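You operate a simulated robot arm through the tools that you are given. There is no shell and no other tool.

You run a simulated robot arm. Do the job below in one go: nothing can be reset, and whatever is moved stays where it is left.

JOB
Fit the divider in the open carton, pack the small box marked 250 g and tape the carton shut.
Fine: on the packing table; the divider stands across the middle, the box beside it; one tab across the seam. Set down upright: card divider.

It is judged by the outcome, as a careful person would: the job done as asked, and still so three seconds after it is handed in. It fails if anything else is knocked over, pushed out of place, dropped, spilled or broken.

ROBOT AND FRAMES
A 6-joint arm with a two-finger parallel gripper, fixed in place. Base frame: the origin is at the foot of the arm, x ahead of it, y to its left, z up; the work surface is at about z = 846. Units: mm, degrees, N and s.
With the tool pointing down near the work surface it reaches from about 360 to 820 mm from the base axis. Its first joint turns from -166.0 to 166.0 degrees. Payload 3.91 kg.
Tool frame: the origin (TCP) lies between the finger pads and is the grasp point; the fingertips stand 30 mm ahead of it; z points along the fingers, y is the line along which they close. Largest opening 110 mm; finger width 20, thickness 10; the body of the gripper, 48 by 112 mm, starts 55 mm behind the TCP.
Orientation is that of the tool frame in the base frame, as a unit quaternion [w, x, y, z]. With the fingers straight down and closing along the base's y, the tool's x points along the base's -x, its y along +y and its z along -z.

CONTROLS
- The arm moves only by the tool drive_tool. Its argument "moves" is a list that holds one entry, the list of rows, each a list of 7 numbers: the finger opening in mm, from 0 to 110, then the shift along the tool's x, y, z in units of 50 mm (1.0 is 50 mm), then the turn, a rotation vector about the tool's x, y, z in units of 4 degrees (1.0 is 4 degrees). In form: [[[hand, x, y, z, rx, ry, rz], ...]]. A call has 1 to 20 rows; each row shifts and turns the commanded pose from where the row before left it, along the tool's axes as they then stand. A call with a number of a shift or a turn outside -1 to 1 is refused whole. Each row takes 0.2 s and may step no farther than 50 mm and 8.6 degrees from the row before; otherwise, or with a gripper value out of range, the whole call is refused. A pose out of reach is approached as far as the arm can. The call stops where the force on the tool passes 40 N (or 10 N more than at its start, if that is more) or the arm is blocked; 0.2 s more then pass. Each finger travels about 45 mm/s and halts on what it meets, pressing with about 35 N; the grip force reading is that of the motor and also rises with nothing between the fingers. The clock runs only during rows and for 0.2 s after the last one: add rows that do not move to give the fingers time. The reply holds the time, the measured pose of the TCP, the force on the tool along the base axes, the opening and the grip force, in the units named above and with some noise, with the torque about the TCP (base axes, N m) and any sound that the robot's microphone picked up, and new pictures: "views" is both (left out), scene, wrist or none.
- Cameras (640 x 400 px; columns grow to the right, rows downward): "scene" is fixed at [49.8, -651.8, 1599.1]; the picture's right is [0.82, -0.57, 0.00], its down [-0.55, -0.80, -0.23] and it looks along [0.13, 0.19, -0.97] (base axes); focal length 340 px, centre (320, 200). "wrist" rides on the gripper at [77, 7, -115] in the tool frame; the picture's right is [-0.09, 1.00, 0.00], its down [-0.80, -0.07, -0.59] and it looks along [-0.59, -0.05, 0.80] (tool axes); focal length 270 px, centre (320, 200).
- move_column(by): slides the trunk up (or, below 0, down) by that many mm; the arm rides with it, the base frame stays. It gives what a move gives, with no picture.
- probe_pixels(camera, pixels): for up to 12 pixels [column, row] of the newest picture of that camera ("zoom" is the newest enlarged one), the place [x, y, z] in the base frame of the surface seen there, good to about 2 mm. No time passes.
- enlarge(camera, box): a new picture of the part [left, top, right, bottom] of that camera's present view, enlarged. No time passes.
- job_done(): hands the job in; it is judged then, once.

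Open the gripper and draw the arm clear of the work before you hand the job in, unless the task says otherwise.

The tools are called after ">>>" as name(argument=value, ...) on one line, values as JSON. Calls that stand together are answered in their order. drive_tool: Moves the arm, as the interface text tells. Its arguments: {"type":"object","properties":{"moves":{"type":"array"},"views":{"type":"string","enum":["both","scene","wrist","none"]}},"required":["moves"]} The other tools are called the same way: move_column (by) slides the trunk up or down; probe_pixels (camera, pixels) gives the place of the surface under pixels of a picture; enlarge (camera, box) takes an enlarged picture of a part of a camera's view; job_done () hands the job in.

At the start:

```text
clock: 0.0
position: [116.2, -501.5, 1275.6]
ee_rot: [0.0, 0.001, 1.0, 0.001]
ft_force: [0.2, -0.2, 1.1]
moment: [0.01, -0.04, -0.02]
gripper_width: 110.1
gripper_force: 0.0
trunk travel left (down, up): [-575.0, 35.0]
```

scene: 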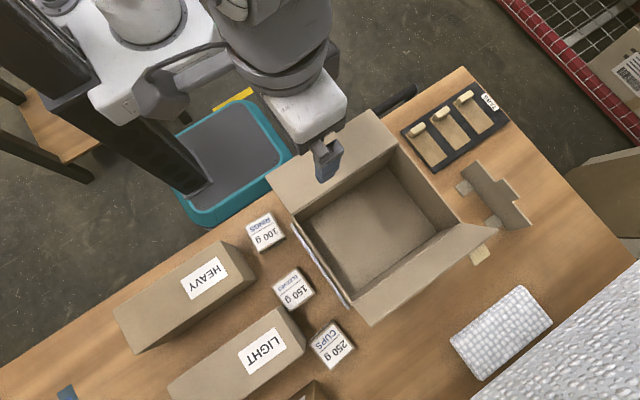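
wrist: 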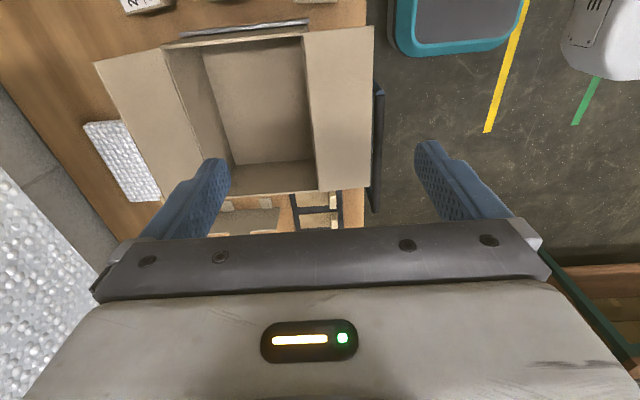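

I start by studying the scene: the open carton is around (370,220), the 250 g box at (333,345), the divider at (495,195), and tape tabs at (455,130). I enlarge several parts before moving.

>>> enlarge(camera="scene", box=[380, 60, 560, 270])

>>> probe_pixels(camera="scene", pixels=[[375, 110], [395, 143], [270, 180], [300, 215], [495, 228], [465, 222], [370, 325], [355, 305], [370, 230], [333, 345], [294, 290], [265, 231]])

```text
1.90 times, centred on (470, 165) of scene
```

zoom: 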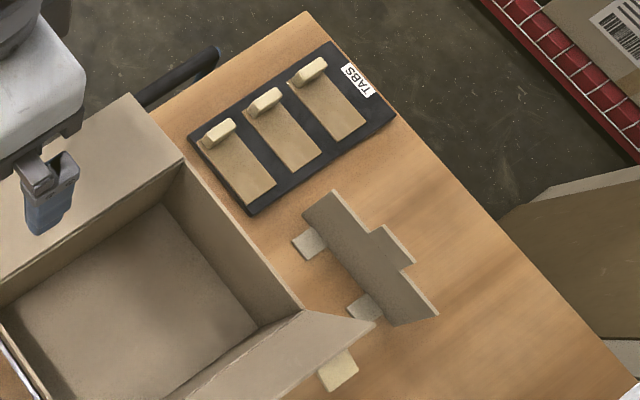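

```text
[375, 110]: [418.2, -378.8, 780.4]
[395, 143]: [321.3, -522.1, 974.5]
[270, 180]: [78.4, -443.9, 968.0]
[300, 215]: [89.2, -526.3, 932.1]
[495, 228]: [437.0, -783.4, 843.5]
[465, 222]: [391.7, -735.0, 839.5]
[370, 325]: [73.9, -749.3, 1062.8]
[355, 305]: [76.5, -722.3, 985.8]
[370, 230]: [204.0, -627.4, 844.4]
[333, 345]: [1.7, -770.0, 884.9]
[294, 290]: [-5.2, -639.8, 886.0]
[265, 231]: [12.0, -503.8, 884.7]
```

The divider seems to have two feet and a notched profile; I probe its outline, the tabs, and the small piece beside the carton in the enlarged picture.

>>> probe_pixels(camera="zoom", pixels=[[336, 195], [308, 212], [375, 232], [384, 228], [410, 262], [434, 312], [396, 322], [350, 250], [310, 242], [362, 308], [340, 370], [370, 275]])

>>> probe_pixels(camera="zoom", pixels=[[218, 132], [265, 101], [310, 70], [240, 165], [285, 135], [330, 105], [250, 195], [200, 140], [355, 85], [252, 212], [180, 170], [300, 305]])

>>> enlarge(camera="scene", box=[230, 80, 510, 340])

```text
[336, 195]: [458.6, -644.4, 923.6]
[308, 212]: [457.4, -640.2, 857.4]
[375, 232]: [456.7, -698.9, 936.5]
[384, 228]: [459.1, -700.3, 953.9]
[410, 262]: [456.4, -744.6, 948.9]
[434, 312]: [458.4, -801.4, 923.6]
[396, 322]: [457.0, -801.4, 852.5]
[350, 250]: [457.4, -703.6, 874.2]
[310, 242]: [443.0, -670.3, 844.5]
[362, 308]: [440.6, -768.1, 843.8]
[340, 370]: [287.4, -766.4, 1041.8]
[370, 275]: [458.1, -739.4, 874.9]
```

```text
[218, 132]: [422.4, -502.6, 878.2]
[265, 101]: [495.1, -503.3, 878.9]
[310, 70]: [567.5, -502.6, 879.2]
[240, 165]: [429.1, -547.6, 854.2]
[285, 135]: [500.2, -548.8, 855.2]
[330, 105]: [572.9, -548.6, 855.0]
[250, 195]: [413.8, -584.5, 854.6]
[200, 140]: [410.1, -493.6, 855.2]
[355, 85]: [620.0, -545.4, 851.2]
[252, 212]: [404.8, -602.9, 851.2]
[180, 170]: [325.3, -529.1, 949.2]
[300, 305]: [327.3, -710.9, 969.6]
```

```text
1.54 times, centred on (370, 210) of scene
```

zoom: 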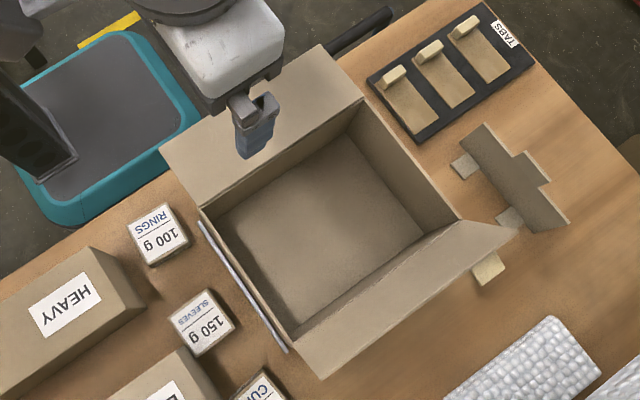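

The divider stands upright at x≈457 from y≈-640 to -802 with a raised central grip (y -700…-745, top z≈953). I look closer at the carton flaps and the small boxes.

>>> probe_pixels(camera="zoom", pixels=[[322, 48], [360, 98], [165, 150], [202, 205], [250, 110], [290, 90], [290, 345], [322, 376], [515, 235], [462, 222], [400, 310], [488, 268]])

>>> probe_pixels(camera="zoom", pixels=[[349, 137], [420, 238], [220, 215], [295, 325], [320, 225], [356, 104], [205, 210], [455, 215], [390, 150], [420, 190], [400, 265], [240, 270]])

>>> enlarge(camera="scene", box=[200, 190, 420, 400])

```text
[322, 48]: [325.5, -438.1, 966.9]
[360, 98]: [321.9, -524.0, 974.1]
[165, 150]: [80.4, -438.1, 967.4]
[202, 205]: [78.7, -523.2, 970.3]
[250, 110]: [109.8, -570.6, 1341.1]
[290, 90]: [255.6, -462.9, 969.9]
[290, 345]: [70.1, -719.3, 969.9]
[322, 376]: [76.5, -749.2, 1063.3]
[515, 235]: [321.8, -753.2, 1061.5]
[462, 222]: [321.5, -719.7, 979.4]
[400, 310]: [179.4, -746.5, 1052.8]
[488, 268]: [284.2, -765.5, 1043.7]
```

```text
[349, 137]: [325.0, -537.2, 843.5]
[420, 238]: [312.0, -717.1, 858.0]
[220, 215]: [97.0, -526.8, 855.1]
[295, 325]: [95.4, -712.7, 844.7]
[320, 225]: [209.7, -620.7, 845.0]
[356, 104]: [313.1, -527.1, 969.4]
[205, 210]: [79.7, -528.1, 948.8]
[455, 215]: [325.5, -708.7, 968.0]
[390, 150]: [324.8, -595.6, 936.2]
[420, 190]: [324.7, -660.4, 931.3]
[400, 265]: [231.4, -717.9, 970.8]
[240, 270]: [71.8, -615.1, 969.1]
```

```text
1.90 times, centred on (310, 295) of scene
```

zoom: 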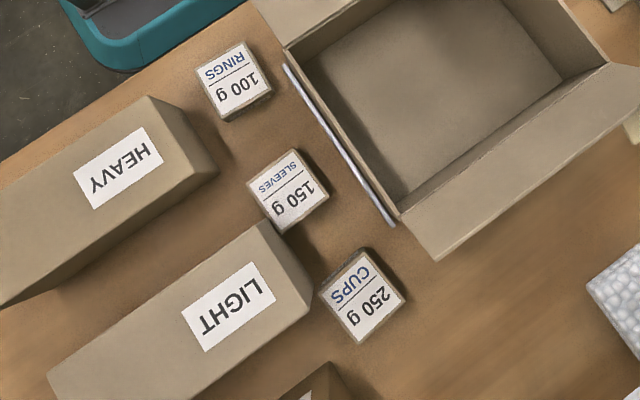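

The wall tops are at z≈970 with the far flap (hinge y≈-720) leaning outward and the near flap (hinge y≈-524) lying out flat. I first turn the gripper 90° about its own axis at this safe height, so the fingers will close along x on the divider's grip.

>>> drive_tool(moves=[[[110, 0, 0, 0, 0, 0, 1], [110, 0, 0, 0, 0, 0, 1], [110, 0, 0, 0, 0, 0, 1], [110, 0, 0, 0, 0, 0, 1], [110, 0, 0, 0, 0, 0, 1], [110, 0, 0, 0, 0, 0, 1], [110, 0, 0, 0, 0, 0, 1], [110, 0, 0, 0, 0, 0, 1], [110, 0, 0, 0, 0, 0, 1], [110, 0, 0, 0, 0, 0, 1], [110, 0, 0, 0, 0, 0, 1], [110, 0, 0, 0, 0, 0, 1], [110, 0, 0, 0, 0, 0, 1], [110, 0, 0, 0, 0, 0, 1], [110, 0, 0, 0, 0, 0, 1], [110, 0, 0, 0, 0, 0, 1], [110, 0, 0, 0, 0, 0, 1], [110, 0, 0, 0, 0, 0, 1], [110, 0, 0, 0, 0, 0, 1], [110, 0, 0, 0, 0, 0, 1]]], views="both")

```text
clock: 4.2
position: [115.8, -503.4, 1277.0]
ee_rot: [-0.001, 0.643, 0.766, 0.0]
ft_force: [-0.4, -0.2, 0.6]
moment: [-0.01, 0.01, 0.01]
gripper_width: 109.9
gripper_force: 0.1
trunk travel left (down, up): [-575.0, 35.0]
```

scene: 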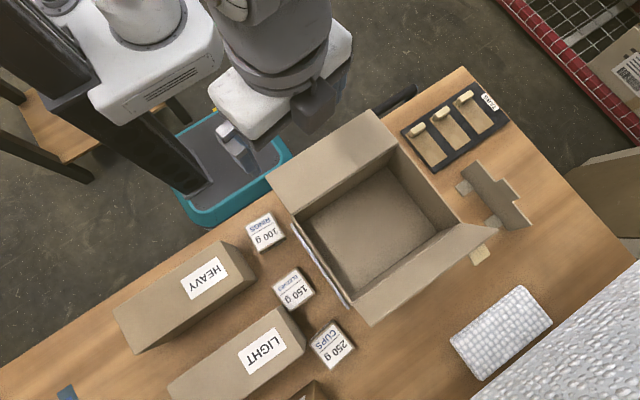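
wrist: 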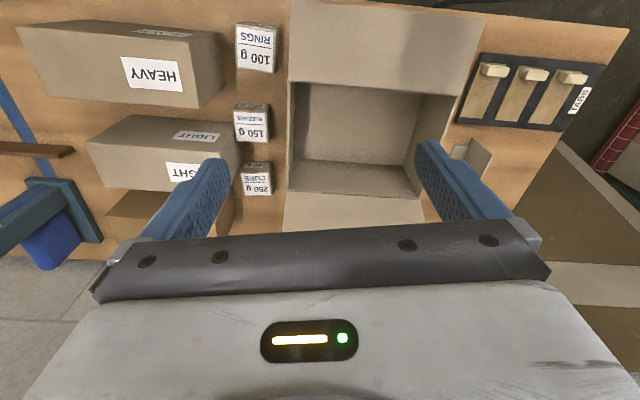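

The wrist turned cleanly to 80°. I finish the last 10° and move across at safe height toward a point above the divider grip (x≈457, y≈-722).

>>> drive_tool(moves=[[[110, 0, 0, 0, 0, 0, 1], [110, 0, 0, 0, 0, 0, 1], [110, 0, 0, 0, 0, 0, 0.5], [110, -0.4, 0.682, 0.25, 0, 0, 0], [110, -0.4, 0.682, 0.25, 0, 0, 0], [110, -0.4, 0.682, 0.25, 0, 0, 0], [110, -0.4, 0.682, 0.25, 0, 0, 0], [110, -0.4, 0.682, 0.25, 0, 0, 0], [110, -0.4, 0.682, 0.25, 0, 0, 0], [110, -0.4, 0.682, 0.25, 0, 0, 0], [110, -0.4, 0.682, 0.25, 0, 0, 0], [110, -0.4, 0.682, 0.25, 0, 0, 0], [110, -0.4, 0.682, 0.25, 0, 0, 0]]], views="both")

```text
clock: 7.0
position: [421.9, -655.3, 1143.4]
ee_rot: [-0.002, 0.707, 0.707, 0.0]
ft_force: [-0.3, -1.0, -1.3]
moment: [0.0, 0.07, 0.01]
gripper_width: 110.0
gripper_force: 0.0
out of reach, approached as far as the arm can: row 12, 13
trunk travel left (down, up): [-575.0, 35.0]
```

scene: 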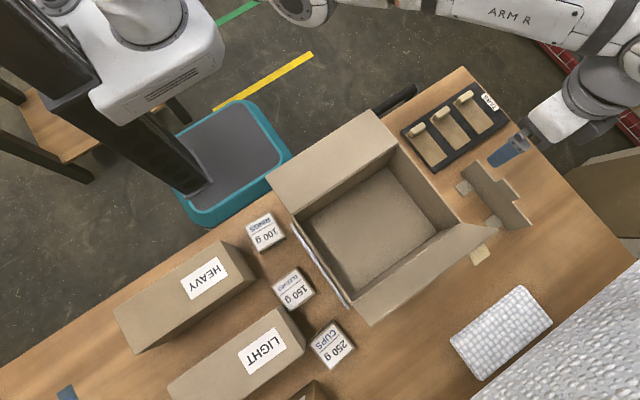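
wrist: 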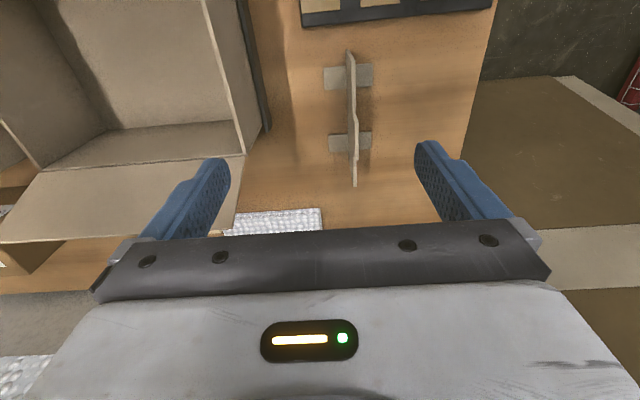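

The arm hit its reach limit at (422,-655,1143), so I will tilt the tool about 16° outward about the x axis (keeping the finger faces parallel to the divider) to gain reach. I back off a little, then tilt.

>>> drive_tool(moves=[[[110, 0.8, 0, 0, 0, 0, 0], [110, 0.8, 0, 0, 0, 0, 0], [110, 0, 0, 0, 0, -1, 0], [110, 0, 0, 0, 0, -1, 0], [110, 0, 0, 0, 0, -1, 0], [110, 0, 0, 0, 0, -1, 0]]], views="both")

```text
clock: 8.4
position: [422.1, -573.6, 1145.5]
ee_rot: [0.099, 0.7, 0.7, -0.099]
ft_force: [0.5, 0.4, 0.8]
moment: [0.04, -0.01, 0.01]
gripper_width: 109.9
gripper_force: 0.1
trunk travel left (down, up): [-575.0, 35.0]
```

scene: 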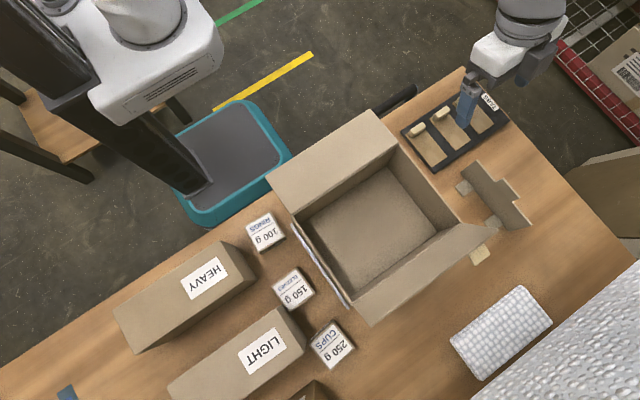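
wrist: 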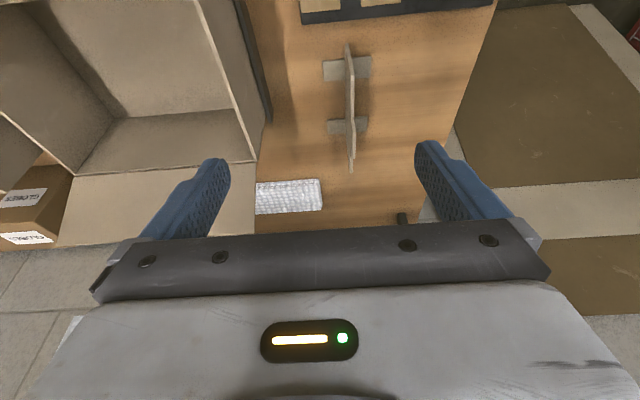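

The tilt worked and the arm stands at (422,-574,1145). In the wrist picture the divider is seen edge-on at about (350,100); I probe it to get its plane exactly.

>>> enlarge(camera="wrist", box=[280, 30, 420, 190])

>>> probe_pixels(camera="wrist", pixels=[[349, 60], [350, 90], [351, 120], [351, 150], [350, 165], [335, 68], [362, 68], [338, 127], [360, 125], [347, 48]])

```text
2.50 times, centred on (350, 110) of wrist
```

zoom: 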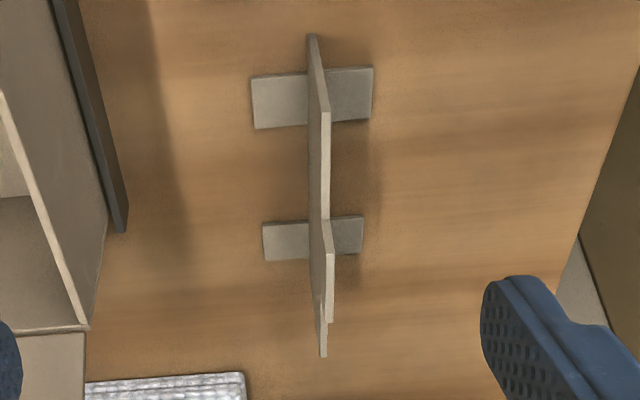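

```text
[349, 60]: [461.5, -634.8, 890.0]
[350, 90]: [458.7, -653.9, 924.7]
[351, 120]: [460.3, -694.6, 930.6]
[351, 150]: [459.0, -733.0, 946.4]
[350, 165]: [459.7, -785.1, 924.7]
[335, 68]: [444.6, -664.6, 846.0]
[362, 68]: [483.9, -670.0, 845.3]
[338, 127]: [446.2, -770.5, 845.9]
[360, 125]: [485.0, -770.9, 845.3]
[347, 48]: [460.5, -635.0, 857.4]
```

The divider plane is at x≈460, grip centre y≈-721, top z≈953. I move above it at (460,-720,1045) with the fingers partly closed.

>>> drive_tool(moves=[[[90, -0.452, 0.152, 0.546, 0, 0, 0], [70, -0.452, 0.152, 0.546, 0, 0, 0], [60, -0.452, 0.152, 0.546, 0, 0, 0], [50, -0.452, 0.152, 0.546, 0, 0, 0], [50, -0.452, 0.152, 0.546, 0, 0, 0], [50, 0, 0, 0, 0, 0, 0]]], views="both")

```text
clock: 9.8
position: [455.9, -712.4, 1043.4]
ee_rot: [0.097, 0.7, 0.701, -0.098]
ft_force: [0.6, 0.8, -0.6]
moment: [-0.01, 0.04, 0.02]
gripper_width: 50.1
gripper_force: 0.1
out of reach, approached as far as the arm can: row 5
trunk travel left (down, up): [-575.0, 35.0]
```

scene: 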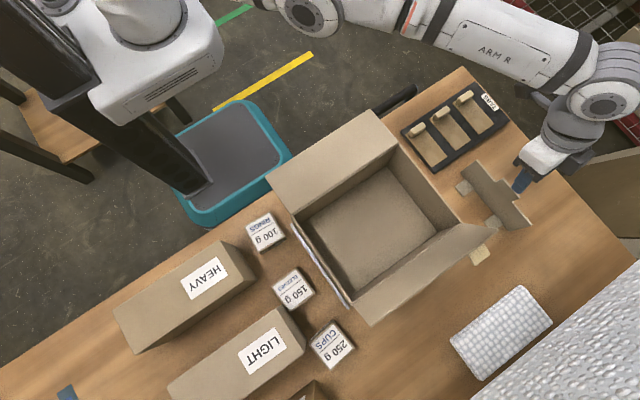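
wrist: 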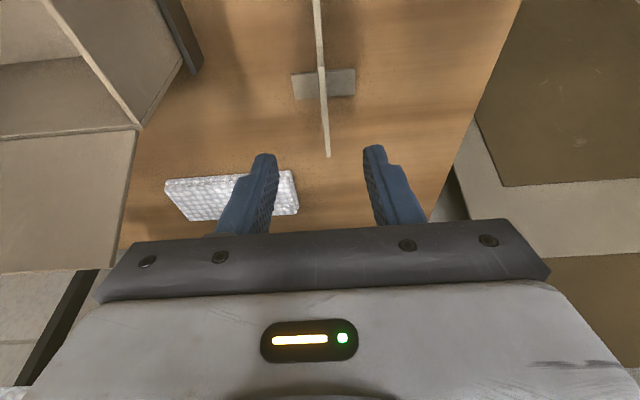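

The tool is nearly above the grip (divider tip at (325,150) between the fingers). I descend to z≈935 while shifting the last few millimetres to centre on it, not closing yet.

>>> drive_tool(moves=[[[50, 0.15, 0, 0.53, 0, 0, 0], [50, 0.15, 0.02, 0.53, 0, 0, 0], [50, 0.12, 0.03, 0.53, 0, 0, 0], [50, 0.03, 0.03, 0.53, 0, 0, 0], [50, 0, 0, 0, 0, 0, 0]]], views="both")

```text
clock: 11.0
position: [458.4, -720.6, 936.7]
ee_rot: [0.098, 0.7, 0.7, -0.099]
ft_force: [-0.5, -0.2, 0.4]
moment: [-0.04, -0.03, 0.04]
gripper_width: 50.3
gripper_force: 0.0
trunk travel left (down, up): [-575.0, 35.0]
```

scene: 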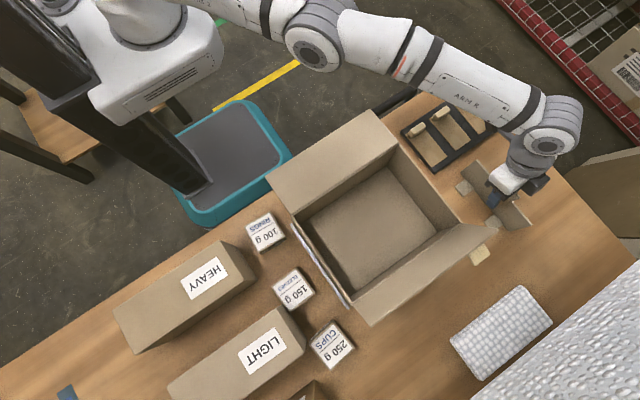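
wrist: 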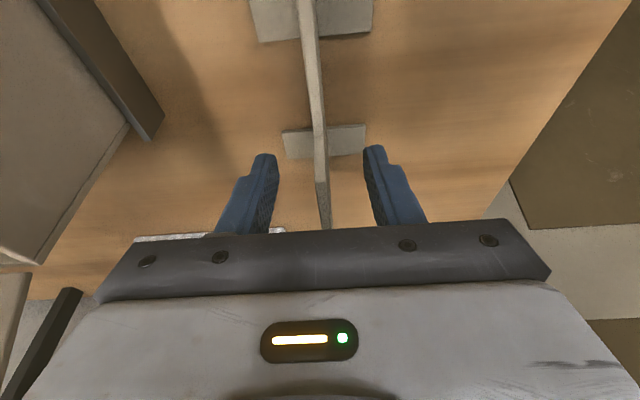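

The divider stands between the fingers at (320,180) in the wrist view. I close the fingers on its grip.

>>> drive_tool(moves=[[[30, 0, 0.03, 0, 0, 0, 0], [12, 0, 0, 0, 0, 0, 0], [0, 0, 0, 0, 0, 0, 0], [0, 0, 0, 0, 0, 0, 0], [0, 0, 0, 0, 0, 0, 0], [0, 0, 0, 0, 0, 0, 0]]], views="wrist")

```text
clock: 12.4
position: [458.5, -718.7, 937.7]
ee_rot: [0.099, 0.699, 0.701, -0.099]
ft_force: [0.2, 0.6, -0.6]
moment: [0.03, 0.02, -0.02]
gripper_width: 4.4
gripper_force: 34.6
trunk travel left (down, up): [-575.0, 35.0]
```

wrist: 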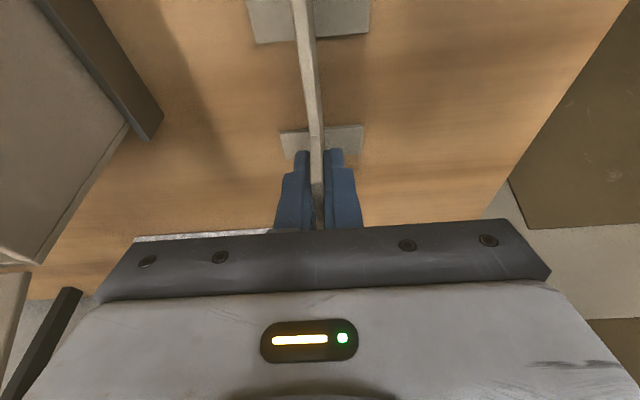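

The grip holds at 4.4 mm with 35 N. I lift straight up and then up-and-back toward y≈-620, so the divider clears the table, tab tray and far flap.

>>> drive_tool(moves=[[[0, -0.07, 0, -0.604, 0, 0, 0], [0, 0.272, 0, -0.754, 0, 0, 0], [0, 0.272, 0, -0.754, 0, 0, 0], [0, 0.272, 0, -0.754, 0, 0, 0], [0, 0.272, 0, -0.754, 0, 0, 0], [0, 0, 0, 0, 0, 0, 0]]], views="both")

```text
clock: 13.8
position: [460.8, -623.0, 1096.8]
ee_rot: [0.099, 0.7, 0.7, -0.098]
ft_force: [0.4, 0.2, -0.1]
moment: [0.04, -0.01, 0.01]
gripper_width: 3.6
gripper_force: 34.7
trunk travel left (down, up): [-575.0, 35.0]
```

scene: 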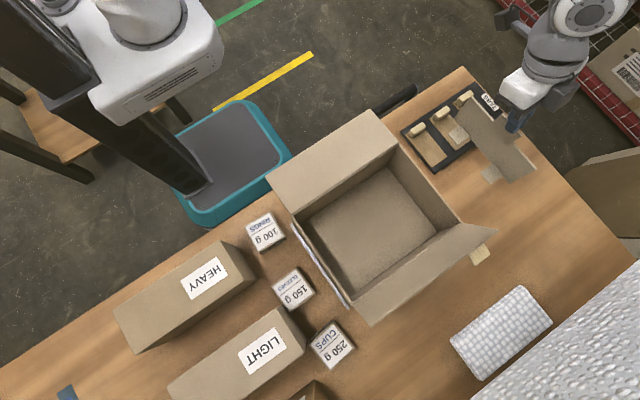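
wrist: 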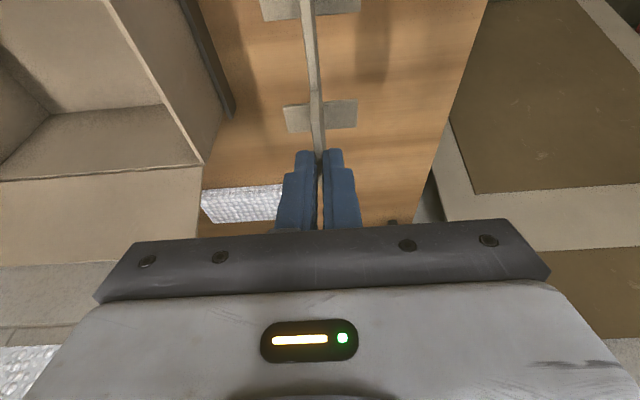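

The divider is lifted at (461,-623,1097). I probe its corners to check it still hangs level and find its extents.

>>> enlarge(camera="scene", box=[420, 70, 560, 200])

```text
3.08 times, centred on (490, 135) of scene
```

zoom: 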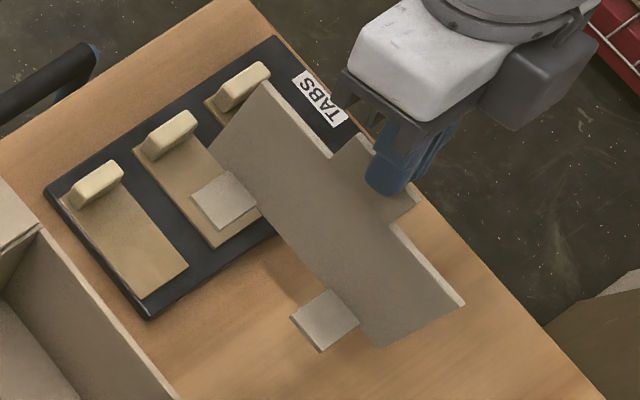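

>>> probe_pixels(camera="zoom", pixels=[[266, 90], [328, 155], [400, 225], [458, 302], [214, 150], [375, 340], [225, 205], [195, 190], [325, 320], [300, 318], [240, 130], [420, 320]])

```text
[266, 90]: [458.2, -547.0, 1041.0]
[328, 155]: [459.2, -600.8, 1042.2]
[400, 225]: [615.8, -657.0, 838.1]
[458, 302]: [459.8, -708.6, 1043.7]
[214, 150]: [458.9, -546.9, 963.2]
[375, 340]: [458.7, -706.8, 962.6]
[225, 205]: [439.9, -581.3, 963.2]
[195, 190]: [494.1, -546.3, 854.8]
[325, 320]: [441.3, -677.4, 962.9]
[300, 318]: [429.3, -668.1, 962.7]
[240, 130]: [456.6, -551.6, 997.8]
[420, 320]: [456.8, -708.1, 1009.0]
```

The probe says the bottom is at z≈963 while the TCP is at 1097, lower in the grip than expected; I enlarge the wrist view to check how much the fingers still hold.

>>> enlarge(camera="wrist", box=[250, 80, 400, 250])

>>> enlarge(camera="scene", box=[480, 90, 540, 150])

```text
2.35 times, centred on (325, 165) of wrist
```

zoom: 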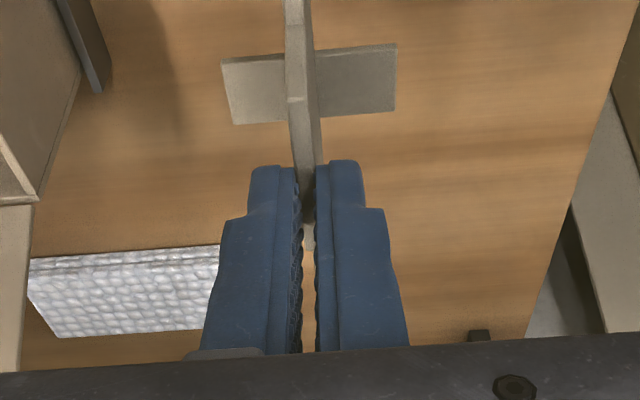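

```text
6.67 times, centred on (510, 120) of scene
```

zoom: 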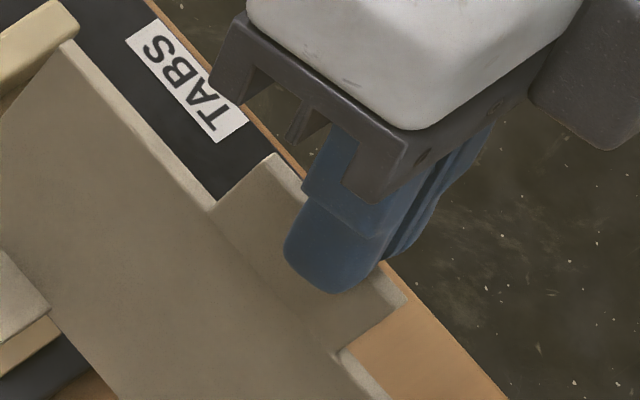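

The divider has slid down in the grip; the fingertips still overlap the handle. I measure the handle top now, then check with an idle row whether it is creeping.

>>> probe_pixels(camera="zoom", pixels=[[272, 158], [215, 208], [398, 300], [60, 45], [345, 360], [325, 280], [310, 200]])

>>> drive_tool(moves=[[[0, 0, 0, 0, 0, 0, 0]]], views="both")

```text
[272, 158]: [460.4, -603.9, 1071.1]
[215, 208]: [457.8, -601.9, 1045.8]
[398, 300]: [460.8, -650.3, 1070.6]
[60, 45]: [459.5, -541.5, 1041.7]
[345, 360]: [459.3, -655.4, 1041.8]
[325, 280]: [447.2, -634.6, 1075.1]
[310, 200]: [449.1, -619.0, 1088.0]
```

```text
clock: 14.2
position: [461.6, -621.4, 1096.4]
ee_rot: [0.098, 0.7, 0.7, -0.098]
ft_force: [0.0, 0.3, -1.1]
moment: [0.04, 0.0, 0.01]
gripper_width: 3.5
gripper_force: 35.6
trunk travel left (down, up): [-575.0, 35.0]
```

scene: 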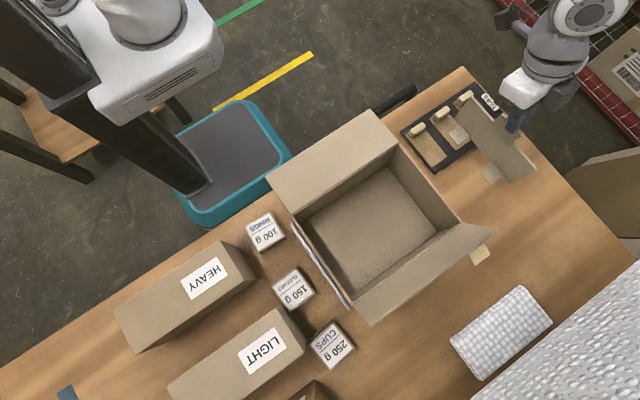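
wrist: 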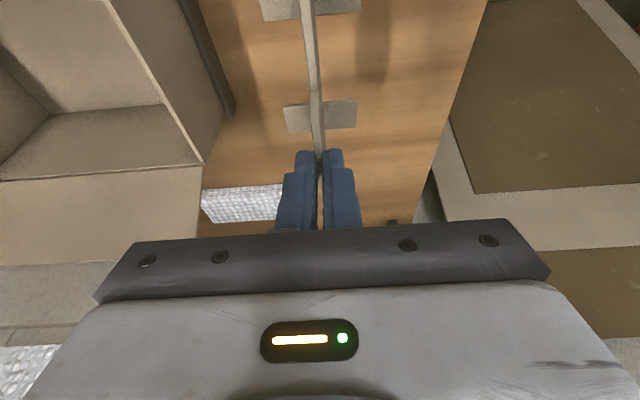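

I compare the same enlarged region to see whether the divider moved in the grip during the idle time.

>>> enlarge(camera="scene", box=[480, 90, 540, 150])

>>> probe_pixels(camera="zoom", pixels=[[272, 158], [215, 208], [398, 300], [60, 45], [345, 360], [325, 286], [330, 292], [320, 292]])

```text
6.67 times, centred on (510, 120) of scene
```

zoom: 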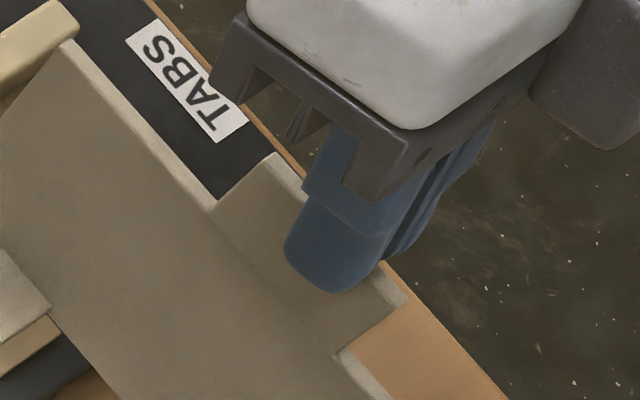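

```text
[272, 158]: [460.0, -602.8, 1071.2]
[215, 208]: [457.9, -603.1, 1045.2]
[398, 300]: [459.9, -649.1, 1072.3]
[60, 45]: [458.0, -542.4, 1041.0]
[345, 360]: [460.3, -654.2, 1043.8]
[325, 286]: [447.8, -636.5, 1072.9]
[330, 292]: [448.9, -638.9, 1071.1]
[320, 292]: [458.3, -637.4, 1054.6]
```

It is not creeping, but only a few millimetres are held, so I return it slowly to the table beside its original place (clear of the tray) and will re-grip deeper. I move slowly, diagonally down and outward.

>>> drive_tool(moves=[[[0, -0.025, 0, 0.068, 0, 0, 0], [0, -0.0494, 0, 0.136, 0, 0, 0], [0, -0.0494, 0, 0.136, 0, 0, 0], [0, -0.0494, 0, 0.136, 0, 0, 0], [0, -0.0494, 0, 0.136, 0, 0, 0], [0, -0.0494, 0, 0.136, 0, 0, 0], [0, -0.0494, 0, 0.136, 0, 0, 0], [0, -0.0494, 0, 0.136, 0, 0, 0], [0, -0.0494, 0, 0.136, 0, 0, 0], [0, -0.0494, 0, 0.136, 0, 0, 0], [0, -0.0494, 0, 0.136, 0, 0, 0], [0, -0.0494, 0, 0.136, 0, 0, 0], [0, -0.0494, 0, 0.136, 0, 0, 0], [0, -0.0494, 0, 0.136, 0, 0, 0], [0, -0.0494, 0, 0.136, 0, 0, 0], [0, -0.0494, 0, 0.136, 0, 0, 0], [0, -0.0494, 0, 0.136, 0, 0, 0], [0, -0.0494, 0, 0.136, 0, 0, 0], [0, -0.025, 0, 0.068, 0, 0, 0]]], views="both")

```text
clock: 18.2
position: [459.5, -699.5, 990.7]
ee_rot: [0.099, 0.699, 0.701, -0.099]
ft_force: [-0.2, -0.1, -0.9]
moment: [0.02, 0.03, 0.0]
gripper_width: 3.6
gripper_force: 35.1
trunk travel left (down, up): [-575.0, 35.0]
```

scene: 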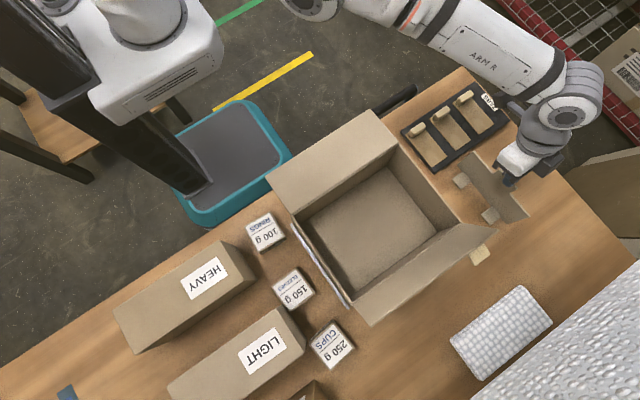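
wrist: 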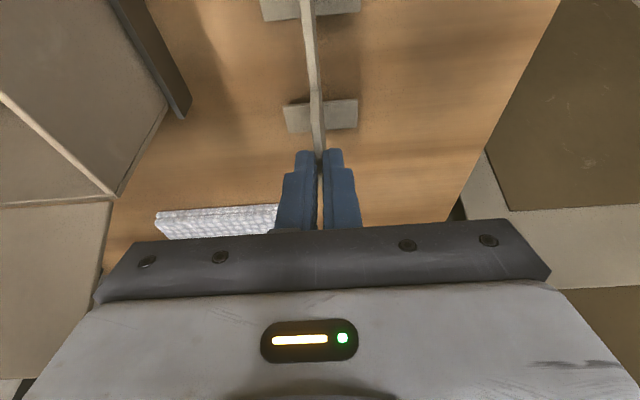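

The divider is still held; I check its bottom height above the table and its end clearance from the tray.

>>> enlarge(camera="scene", box=[430, 110, 550, 240])

```text
3.08 times, centred on (490, 175) of scene
```

zoom: 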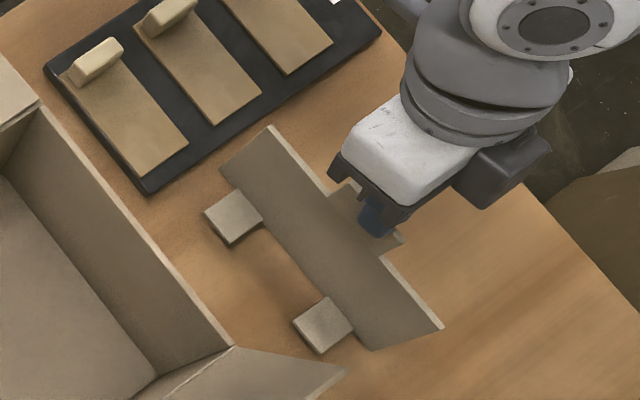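

>>> probe_pixels(camera="zoom", pixels=[[268, 132], [225, 172], [440, 322], [378, 347], [235, 215], [325, 325], [215, 215], [310, 330], [345, 188], [398, 238], [262, 235], [230, 260]])

```text
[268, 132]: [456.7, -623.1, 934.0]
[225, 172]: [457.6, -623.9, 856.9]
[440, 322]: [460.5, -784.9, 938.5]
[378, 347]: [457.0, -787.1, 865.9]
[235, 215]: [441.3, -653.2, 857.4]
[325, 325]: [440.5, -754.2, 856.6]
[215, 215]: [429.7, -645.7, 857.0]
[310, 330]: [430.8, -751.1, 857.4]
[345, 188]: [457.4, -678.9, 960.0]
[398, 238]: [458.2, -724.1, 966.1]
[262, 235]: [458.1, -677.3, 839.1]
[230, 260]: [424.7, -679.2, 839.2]
```

The feet are about 12 mm above the table. I lower gently by 12 mm and then see the contact force.

>>> drive_tool(moves=[[[0, 0.011, 0, 0.0384, 0, 0, 0], [0, 0.011, 0, 0.0384, 0, 0, 0], [0, 0.011, 0, 0.0384, 0, 0, 0], [0, 0.011, 0, 0.0384, 0, 0, 0], [0, 0.011, 0, 0.0384, 0, 0, 0], [0, 0.006, 0, 0.02, 0, 0, 0], [0, 0.006, 0, 0.02, 0, 0, 0], [0, 0, 0, 0, 0, 0, 0]]], views="scene")

```text
clock: 20.0
position: [460.3, -699.6, 978.8]
ee_rot: [0.098, 0.7, 0.7, -0.098]
ft_force: [0.7, -0.1, -1.3]
moment: [0.01, 0.01, 0.02]
gripper_width: 3.5
gripper_force: 34.7
trunk travel left (down, up): [-575.0, 35.0]
```

scene: 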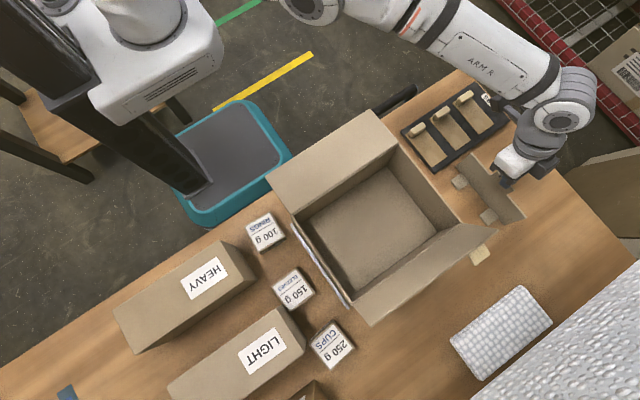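

No contact force yet; I lower a few more millimetres in 1 mm steps.

>>> drive_tool(moves=[[[0, 0.0055, 0, 0.0192, 0, 0, 0], [0, 0.0055, 0, 0.0192, 0, 0, 0], [0, 0, 0, 0, 0, 0, 0]]], views="scene")

>>> enlarge(camera="scene", box=[430, 110, 550, 240])

>>> probe_pixels(camera="zoom", pixels=[[235, 219], [325, 331], [215, 221], [310, 334], [262, 245], [230, 265], [268, 140], [436, 330]])

```text
clock: 20.8
position: [461.5, -699.4, 977.0]
ee_rot: [0.098, 0.7, 0.7, -0.098]
ft_force: [0.0, -1.4, 5.7]
moment: [0.3, -0.02, 0.02]
gripper_width: 3.7
gripper_force: 35.2
trunk travel left (down, up): [-575.0, 35.0]
```

scene: 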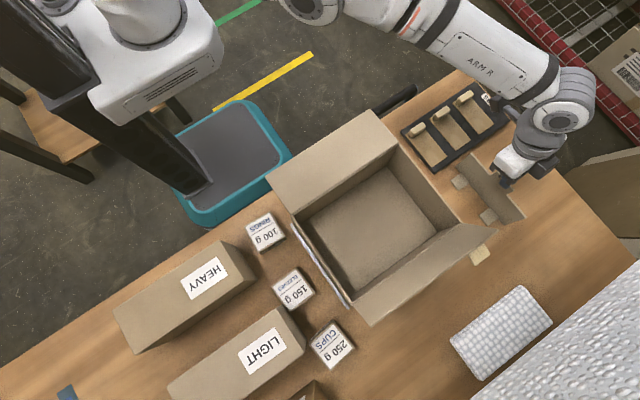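

```text
3.08 times, centred on (490, 175) of scene
```

zoom: 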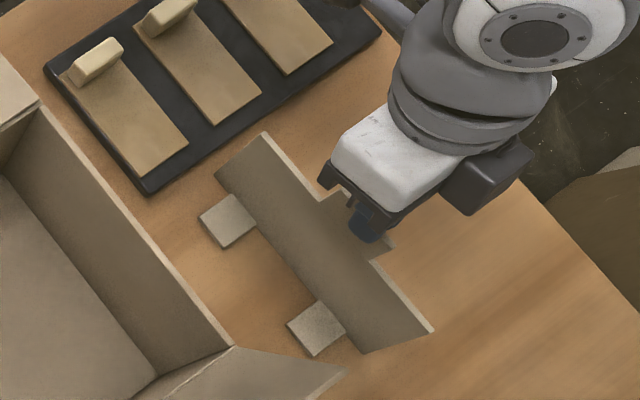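

```text
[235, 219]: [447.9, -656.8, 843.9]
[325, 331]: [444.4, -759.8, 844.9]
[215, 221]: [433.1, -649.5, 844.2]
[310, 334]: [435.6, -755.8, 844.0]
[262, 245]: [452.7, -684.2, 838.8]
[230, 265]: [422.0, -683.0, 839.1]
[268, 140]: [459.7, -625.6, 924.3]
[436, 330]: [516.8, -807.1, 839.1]
```

The feet rest on the table (contact about 6 N). I open the fingers slightly to free it and look.

>>> drive_tool(moves=[[[10, 0, 0, 0, 0, 0, 0], [20, 0, 0, 0, 0, 0, 0], [30, 0, 0, 0, 0, 0, 0], [40, 0, 0, 0, 0, 0, 0], [40, 0, 0, 0, 0, 0, 0]]], views="both")

>>> enlarge(camera="wrist", box=[250, 80, 400, 250])

```text
clock: 22.0
position: [460.9, -699.4, 976.3]
ee_rot: [0.099, 0.7, 0.701, -0.098]
ft_force: [0.1, 0.3, -0.2]
moment: [-0.03, 0.03, -0.01]
gripper_width: 39.9
gripper_force: 0.1
trunk travel left (down, up): [-575.0, 35.0]
```

scene: 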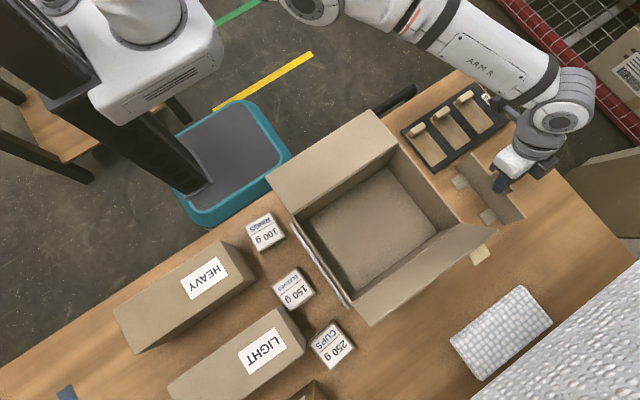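
wrist: 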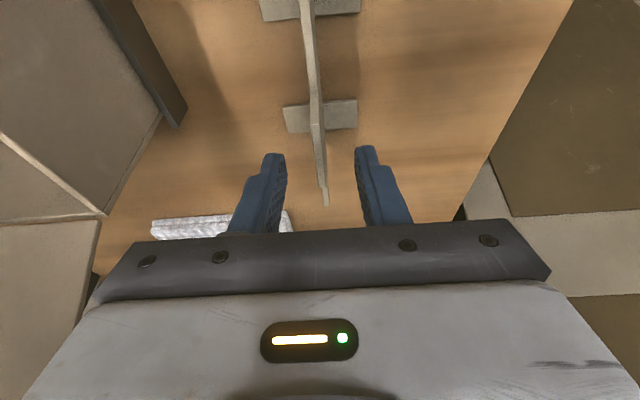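

```text
2.35 times, centred on (325, 165) of wrist
```

zoom: 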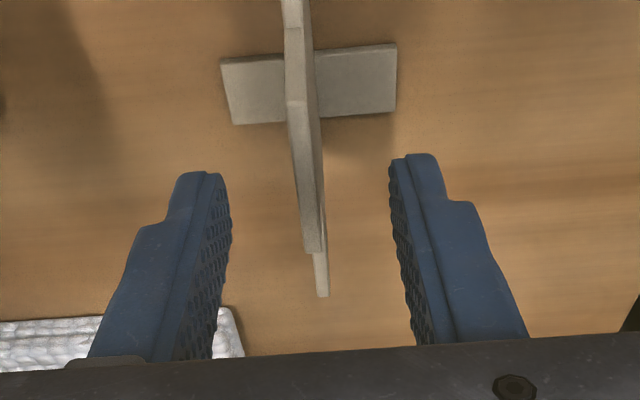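

The divider stands free between the fingers. I lower the gripper deeper over it (TCP z≈914) before closing again.

>>> drive_tool(moves=[[[40, 0.0635, 0, 0.3045, 0, 0, 0], [40, 0.0635, 0, 0.3045, 0, 0, 0], [40, 0.0635, 0, 0.3045, 0, 0, 0], [40, 0.0635, 0, 0.3045, 0, 0, 0], [40, 0, 0, 0, 0, 0, 0]]], views="both")

>>> enlarge(camera="wrist", box=[250, 80, 400, 250])

```text
clock: 23.2
position: [460.9, -703.2, 914.5]
ee_rot: [0.098, 0.7, 0.701, -0.098]
ft_force: [-0.1, 0.3, -0.5]
moment: [0.0, 0.0, 0.0]
gripper_width: 39.7
gripper_force: 0.1
trunk travel left (down, up): [-575.0, 35.0]
```

scene: 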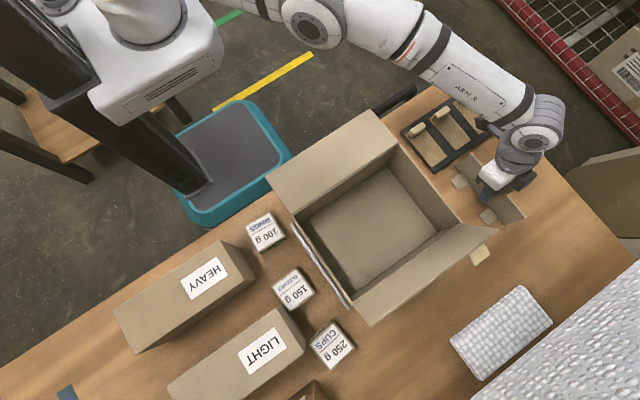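
wrist: 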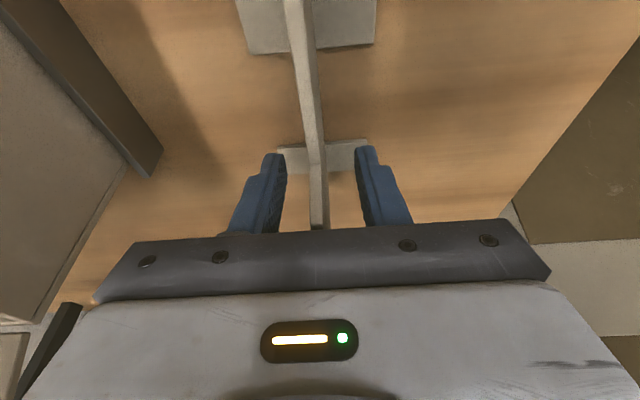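

```text
2.35 times, centred on (325, 165) of wrist
```

zoom: 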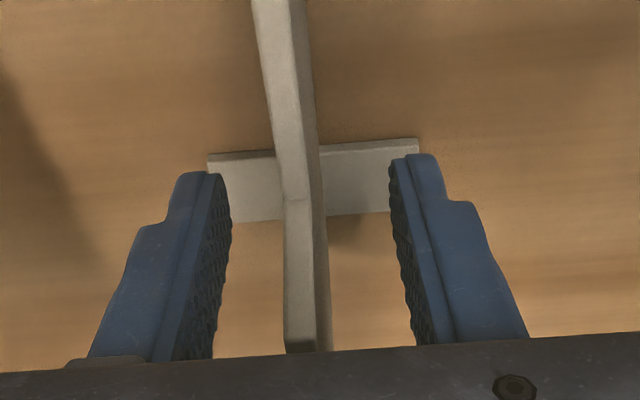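

The fingers now straddle the divider deep, with the gripper body still above its top. I close and hold for a moment, then lift very slowly.

>>> drive_tool(moves=[[[20, 0, 0, 0, 0, 0, 0], [8, 0, 0, 0, 0, 0, 0], [0, 0, 0, 0, 0, 0, 0], [0, 0, 0, 0, 0, 0, 0], [0, 0, 0, 0, 0, 0, 0], [0, 0, 0, 0, 0, 0, 0], [0, 0, 0, 0, 0, 0, 0], [0, 0, 0, 0, 0, 0, 0]]], views="wrist")

>>> enlarge(camera="wrist", box=[250, 80, 400, 250])

```text
clock: 25.0
position: [460.1, -704.2, 914.6]
ee_rot: [0.099, 0.7, 0.7, -0.098]
ft_force: [0.3, -0.3, -0.1]
moment: [0.03, 0.01, 0.03]
gripper_width: 4.1
gripper_force: 35.0
trunk travel left (down, up): [-575.0, 35.0]
```

wrist: 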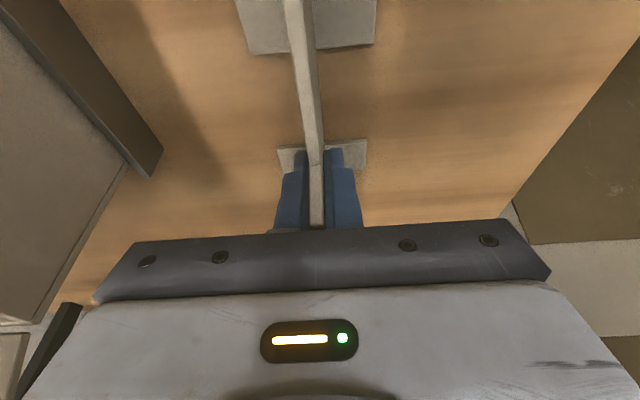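

```text
2.35 times, centred on (325, 165) of wrist
```

zoom: 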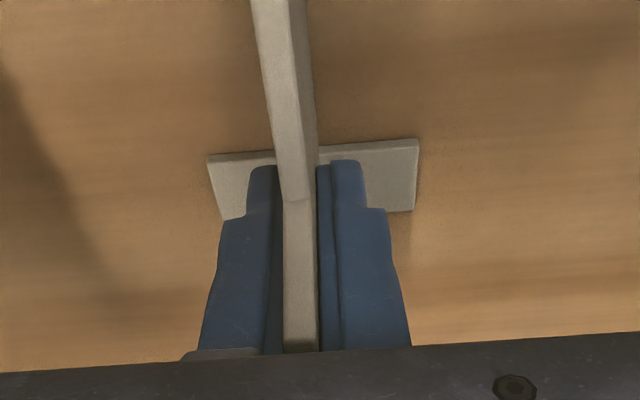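

Gripped at 4.1 mm with the plate fully between the fingers. I lift slowly about 27 mm and compare.

>>> drive_tool(moves=[[[0, -0.003, 0, -0.01, 0, 0, 0], [0, -0.006, 0, -0.02, 0, 0, 0], [0, -0.011, 0, -0.038, 0, 0, 0], [0, -0.0166, 0, -0.0577, 0, 0, 0], [0, -0.0166, 0, -0.0577, 0, 0, 0], [0, -0.0166, 0, -0.0577, 0, 0, 0], [0, -0.0166, 0, -0.0577, 0, 0, 0], [0, -0.0166, 0, -0.0577, 0, 0, 0], [0, -0.0166, 0, -0.0577, 0, 0, 0], [0, -0.0166, 0, -0.0577, 0, 0, 0], [0, -0.011, 0, -0.038, 0, 0, 0], [0, -0.006, 0, -0.02, 0, 0, 0], [0, 0, 0, 0, 0, 0, 0]]], views="both")

>>> enlarge(camera="wrist", box=[250, 80, 400, 250])

```text
clock: 27.8
position: [459.8, -704.0, 942.7]
ee_rot: [0.098, 0.699, 0.701, -0.098]
ft_force: [-0.2, 0.0, -0.7]
moment: [-0.01, -0.01, 0.0]
gripper_width: 4.7
gripper_force: 35.0
trunk travel left (down, up): [-575.0, 35.0]
```

scene: 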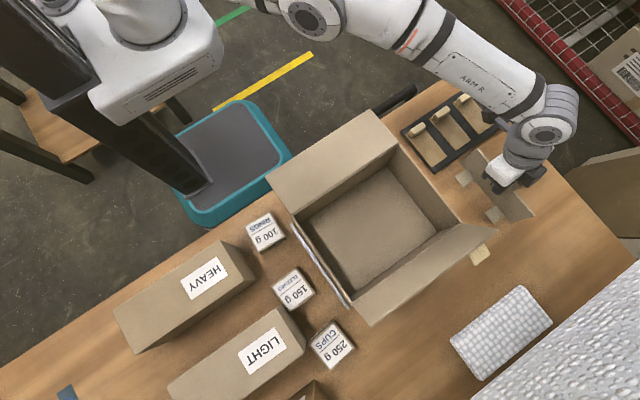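
wrist: 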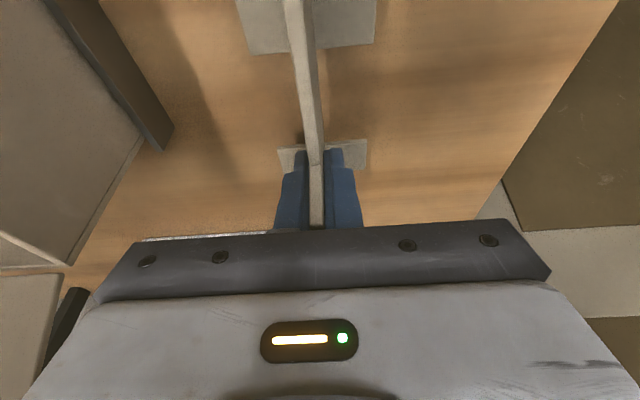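

```text
2.35 times, centred on (325, 165) of wrist
```

zoom: 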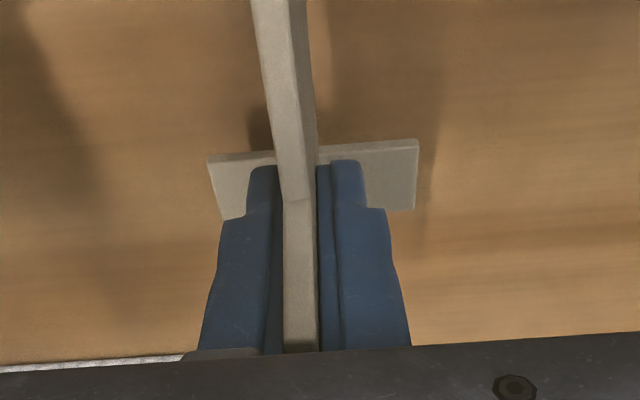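

No slip with the slow lift: the plate sits the same between the fingers. I continue up and back toward y≈-622 at modest speed with gentle ramps.

>>> drive_tool(moves=[[[0, 0.011, 0, -0.04, 0, 0, 0], [0, 0.021, 0, -0.081, 0, 0, 0], [0, 0.032, 0, -0.121, 0, 0, 0], [0, 0.0429, 0, -0.162, 0, 0, 0], [0, 0.0429, 0, -0.162, 0, 0, 0], [0, 0.0429, 0, -0.162, 0, 0, 0], [0, 0.0429, 0, -0.162, 0, 0, 0], [0, 0.0429, 0, -0.162, 0, 0, 0], [0, 0.0429, 0, -0.162, 0, 0, 0], [0, 0.0429, 0, -0.162, 0, 0, 0], [0, 0.0429, 0, -0.162, 0, 0, 0], [0, 0.0429, 0, -0.162, 0, 0, 0], [0, 0.0429, 0, -0.162, 0, 0, 0], [0, 0.0429, 0, -0.162, 0, 0, 0], [0, 0.0429, 0, -0.162, 0, 0, 0], [0, 0.0429, 0, -0.162, 0, 0, 0], [0, 0.0429, 0, -0.162, 0, 0, 0], [0, 0.0429, 0, -0.162, 0, 0, 0], [0, 0.028, 0, -0.107, 0, 0, 0], [0, 0.014, 0, -0.053, 0, 0, 0]]], views="both")

>>> enlarge(camera="wrist", box=[250, 80, 400, 250])

```text
clock: 32.0
position: [460.0, -628.6, 1068.8]
ee_rot: [0.098, 0.701, 0.7, -0.098]
ft_force: [-0.2, -0.1, -0.1]
moment: [0.01, 0.02, 0.02]
gripper_width: 4.1
gripper_force: 34.8
trunk travel left (down, up): [-575.0, 35.0]
```

scene: 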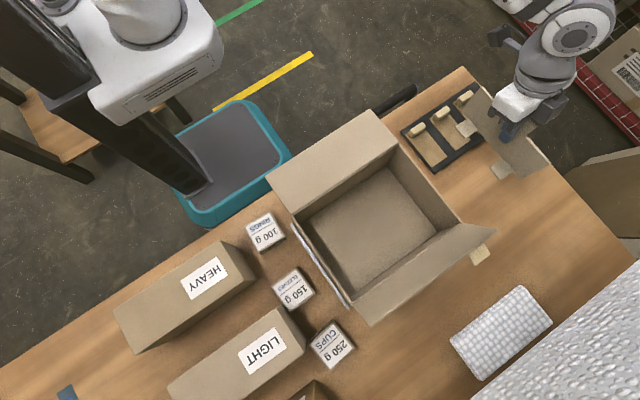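
wrist: 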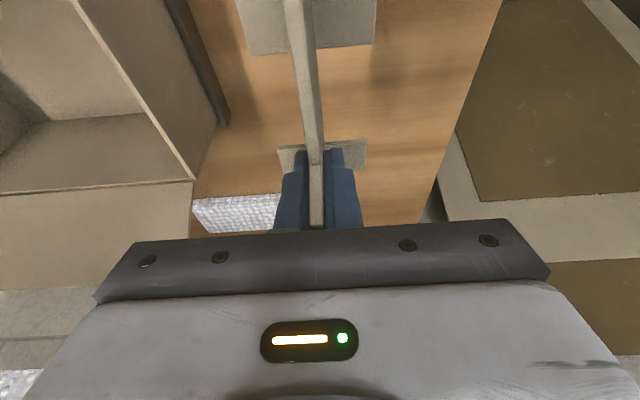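

```text
2.35 times, centred on (325, 165) of wrist
```

zoom: 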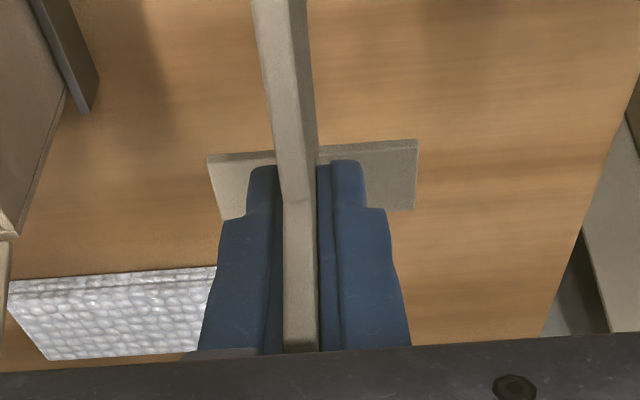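

No slip. The bottom is now ~23 mm above the carton rim; before crossing I measure the carton's inner walls precisely.

>>> enlarge(camera="scene", box=[260, 100, 500, 330])

```text
1.74 times, centred on (380, 215) of scene
```

zoom: 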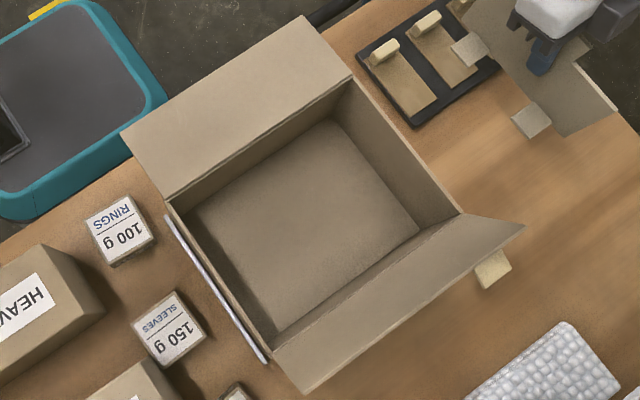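

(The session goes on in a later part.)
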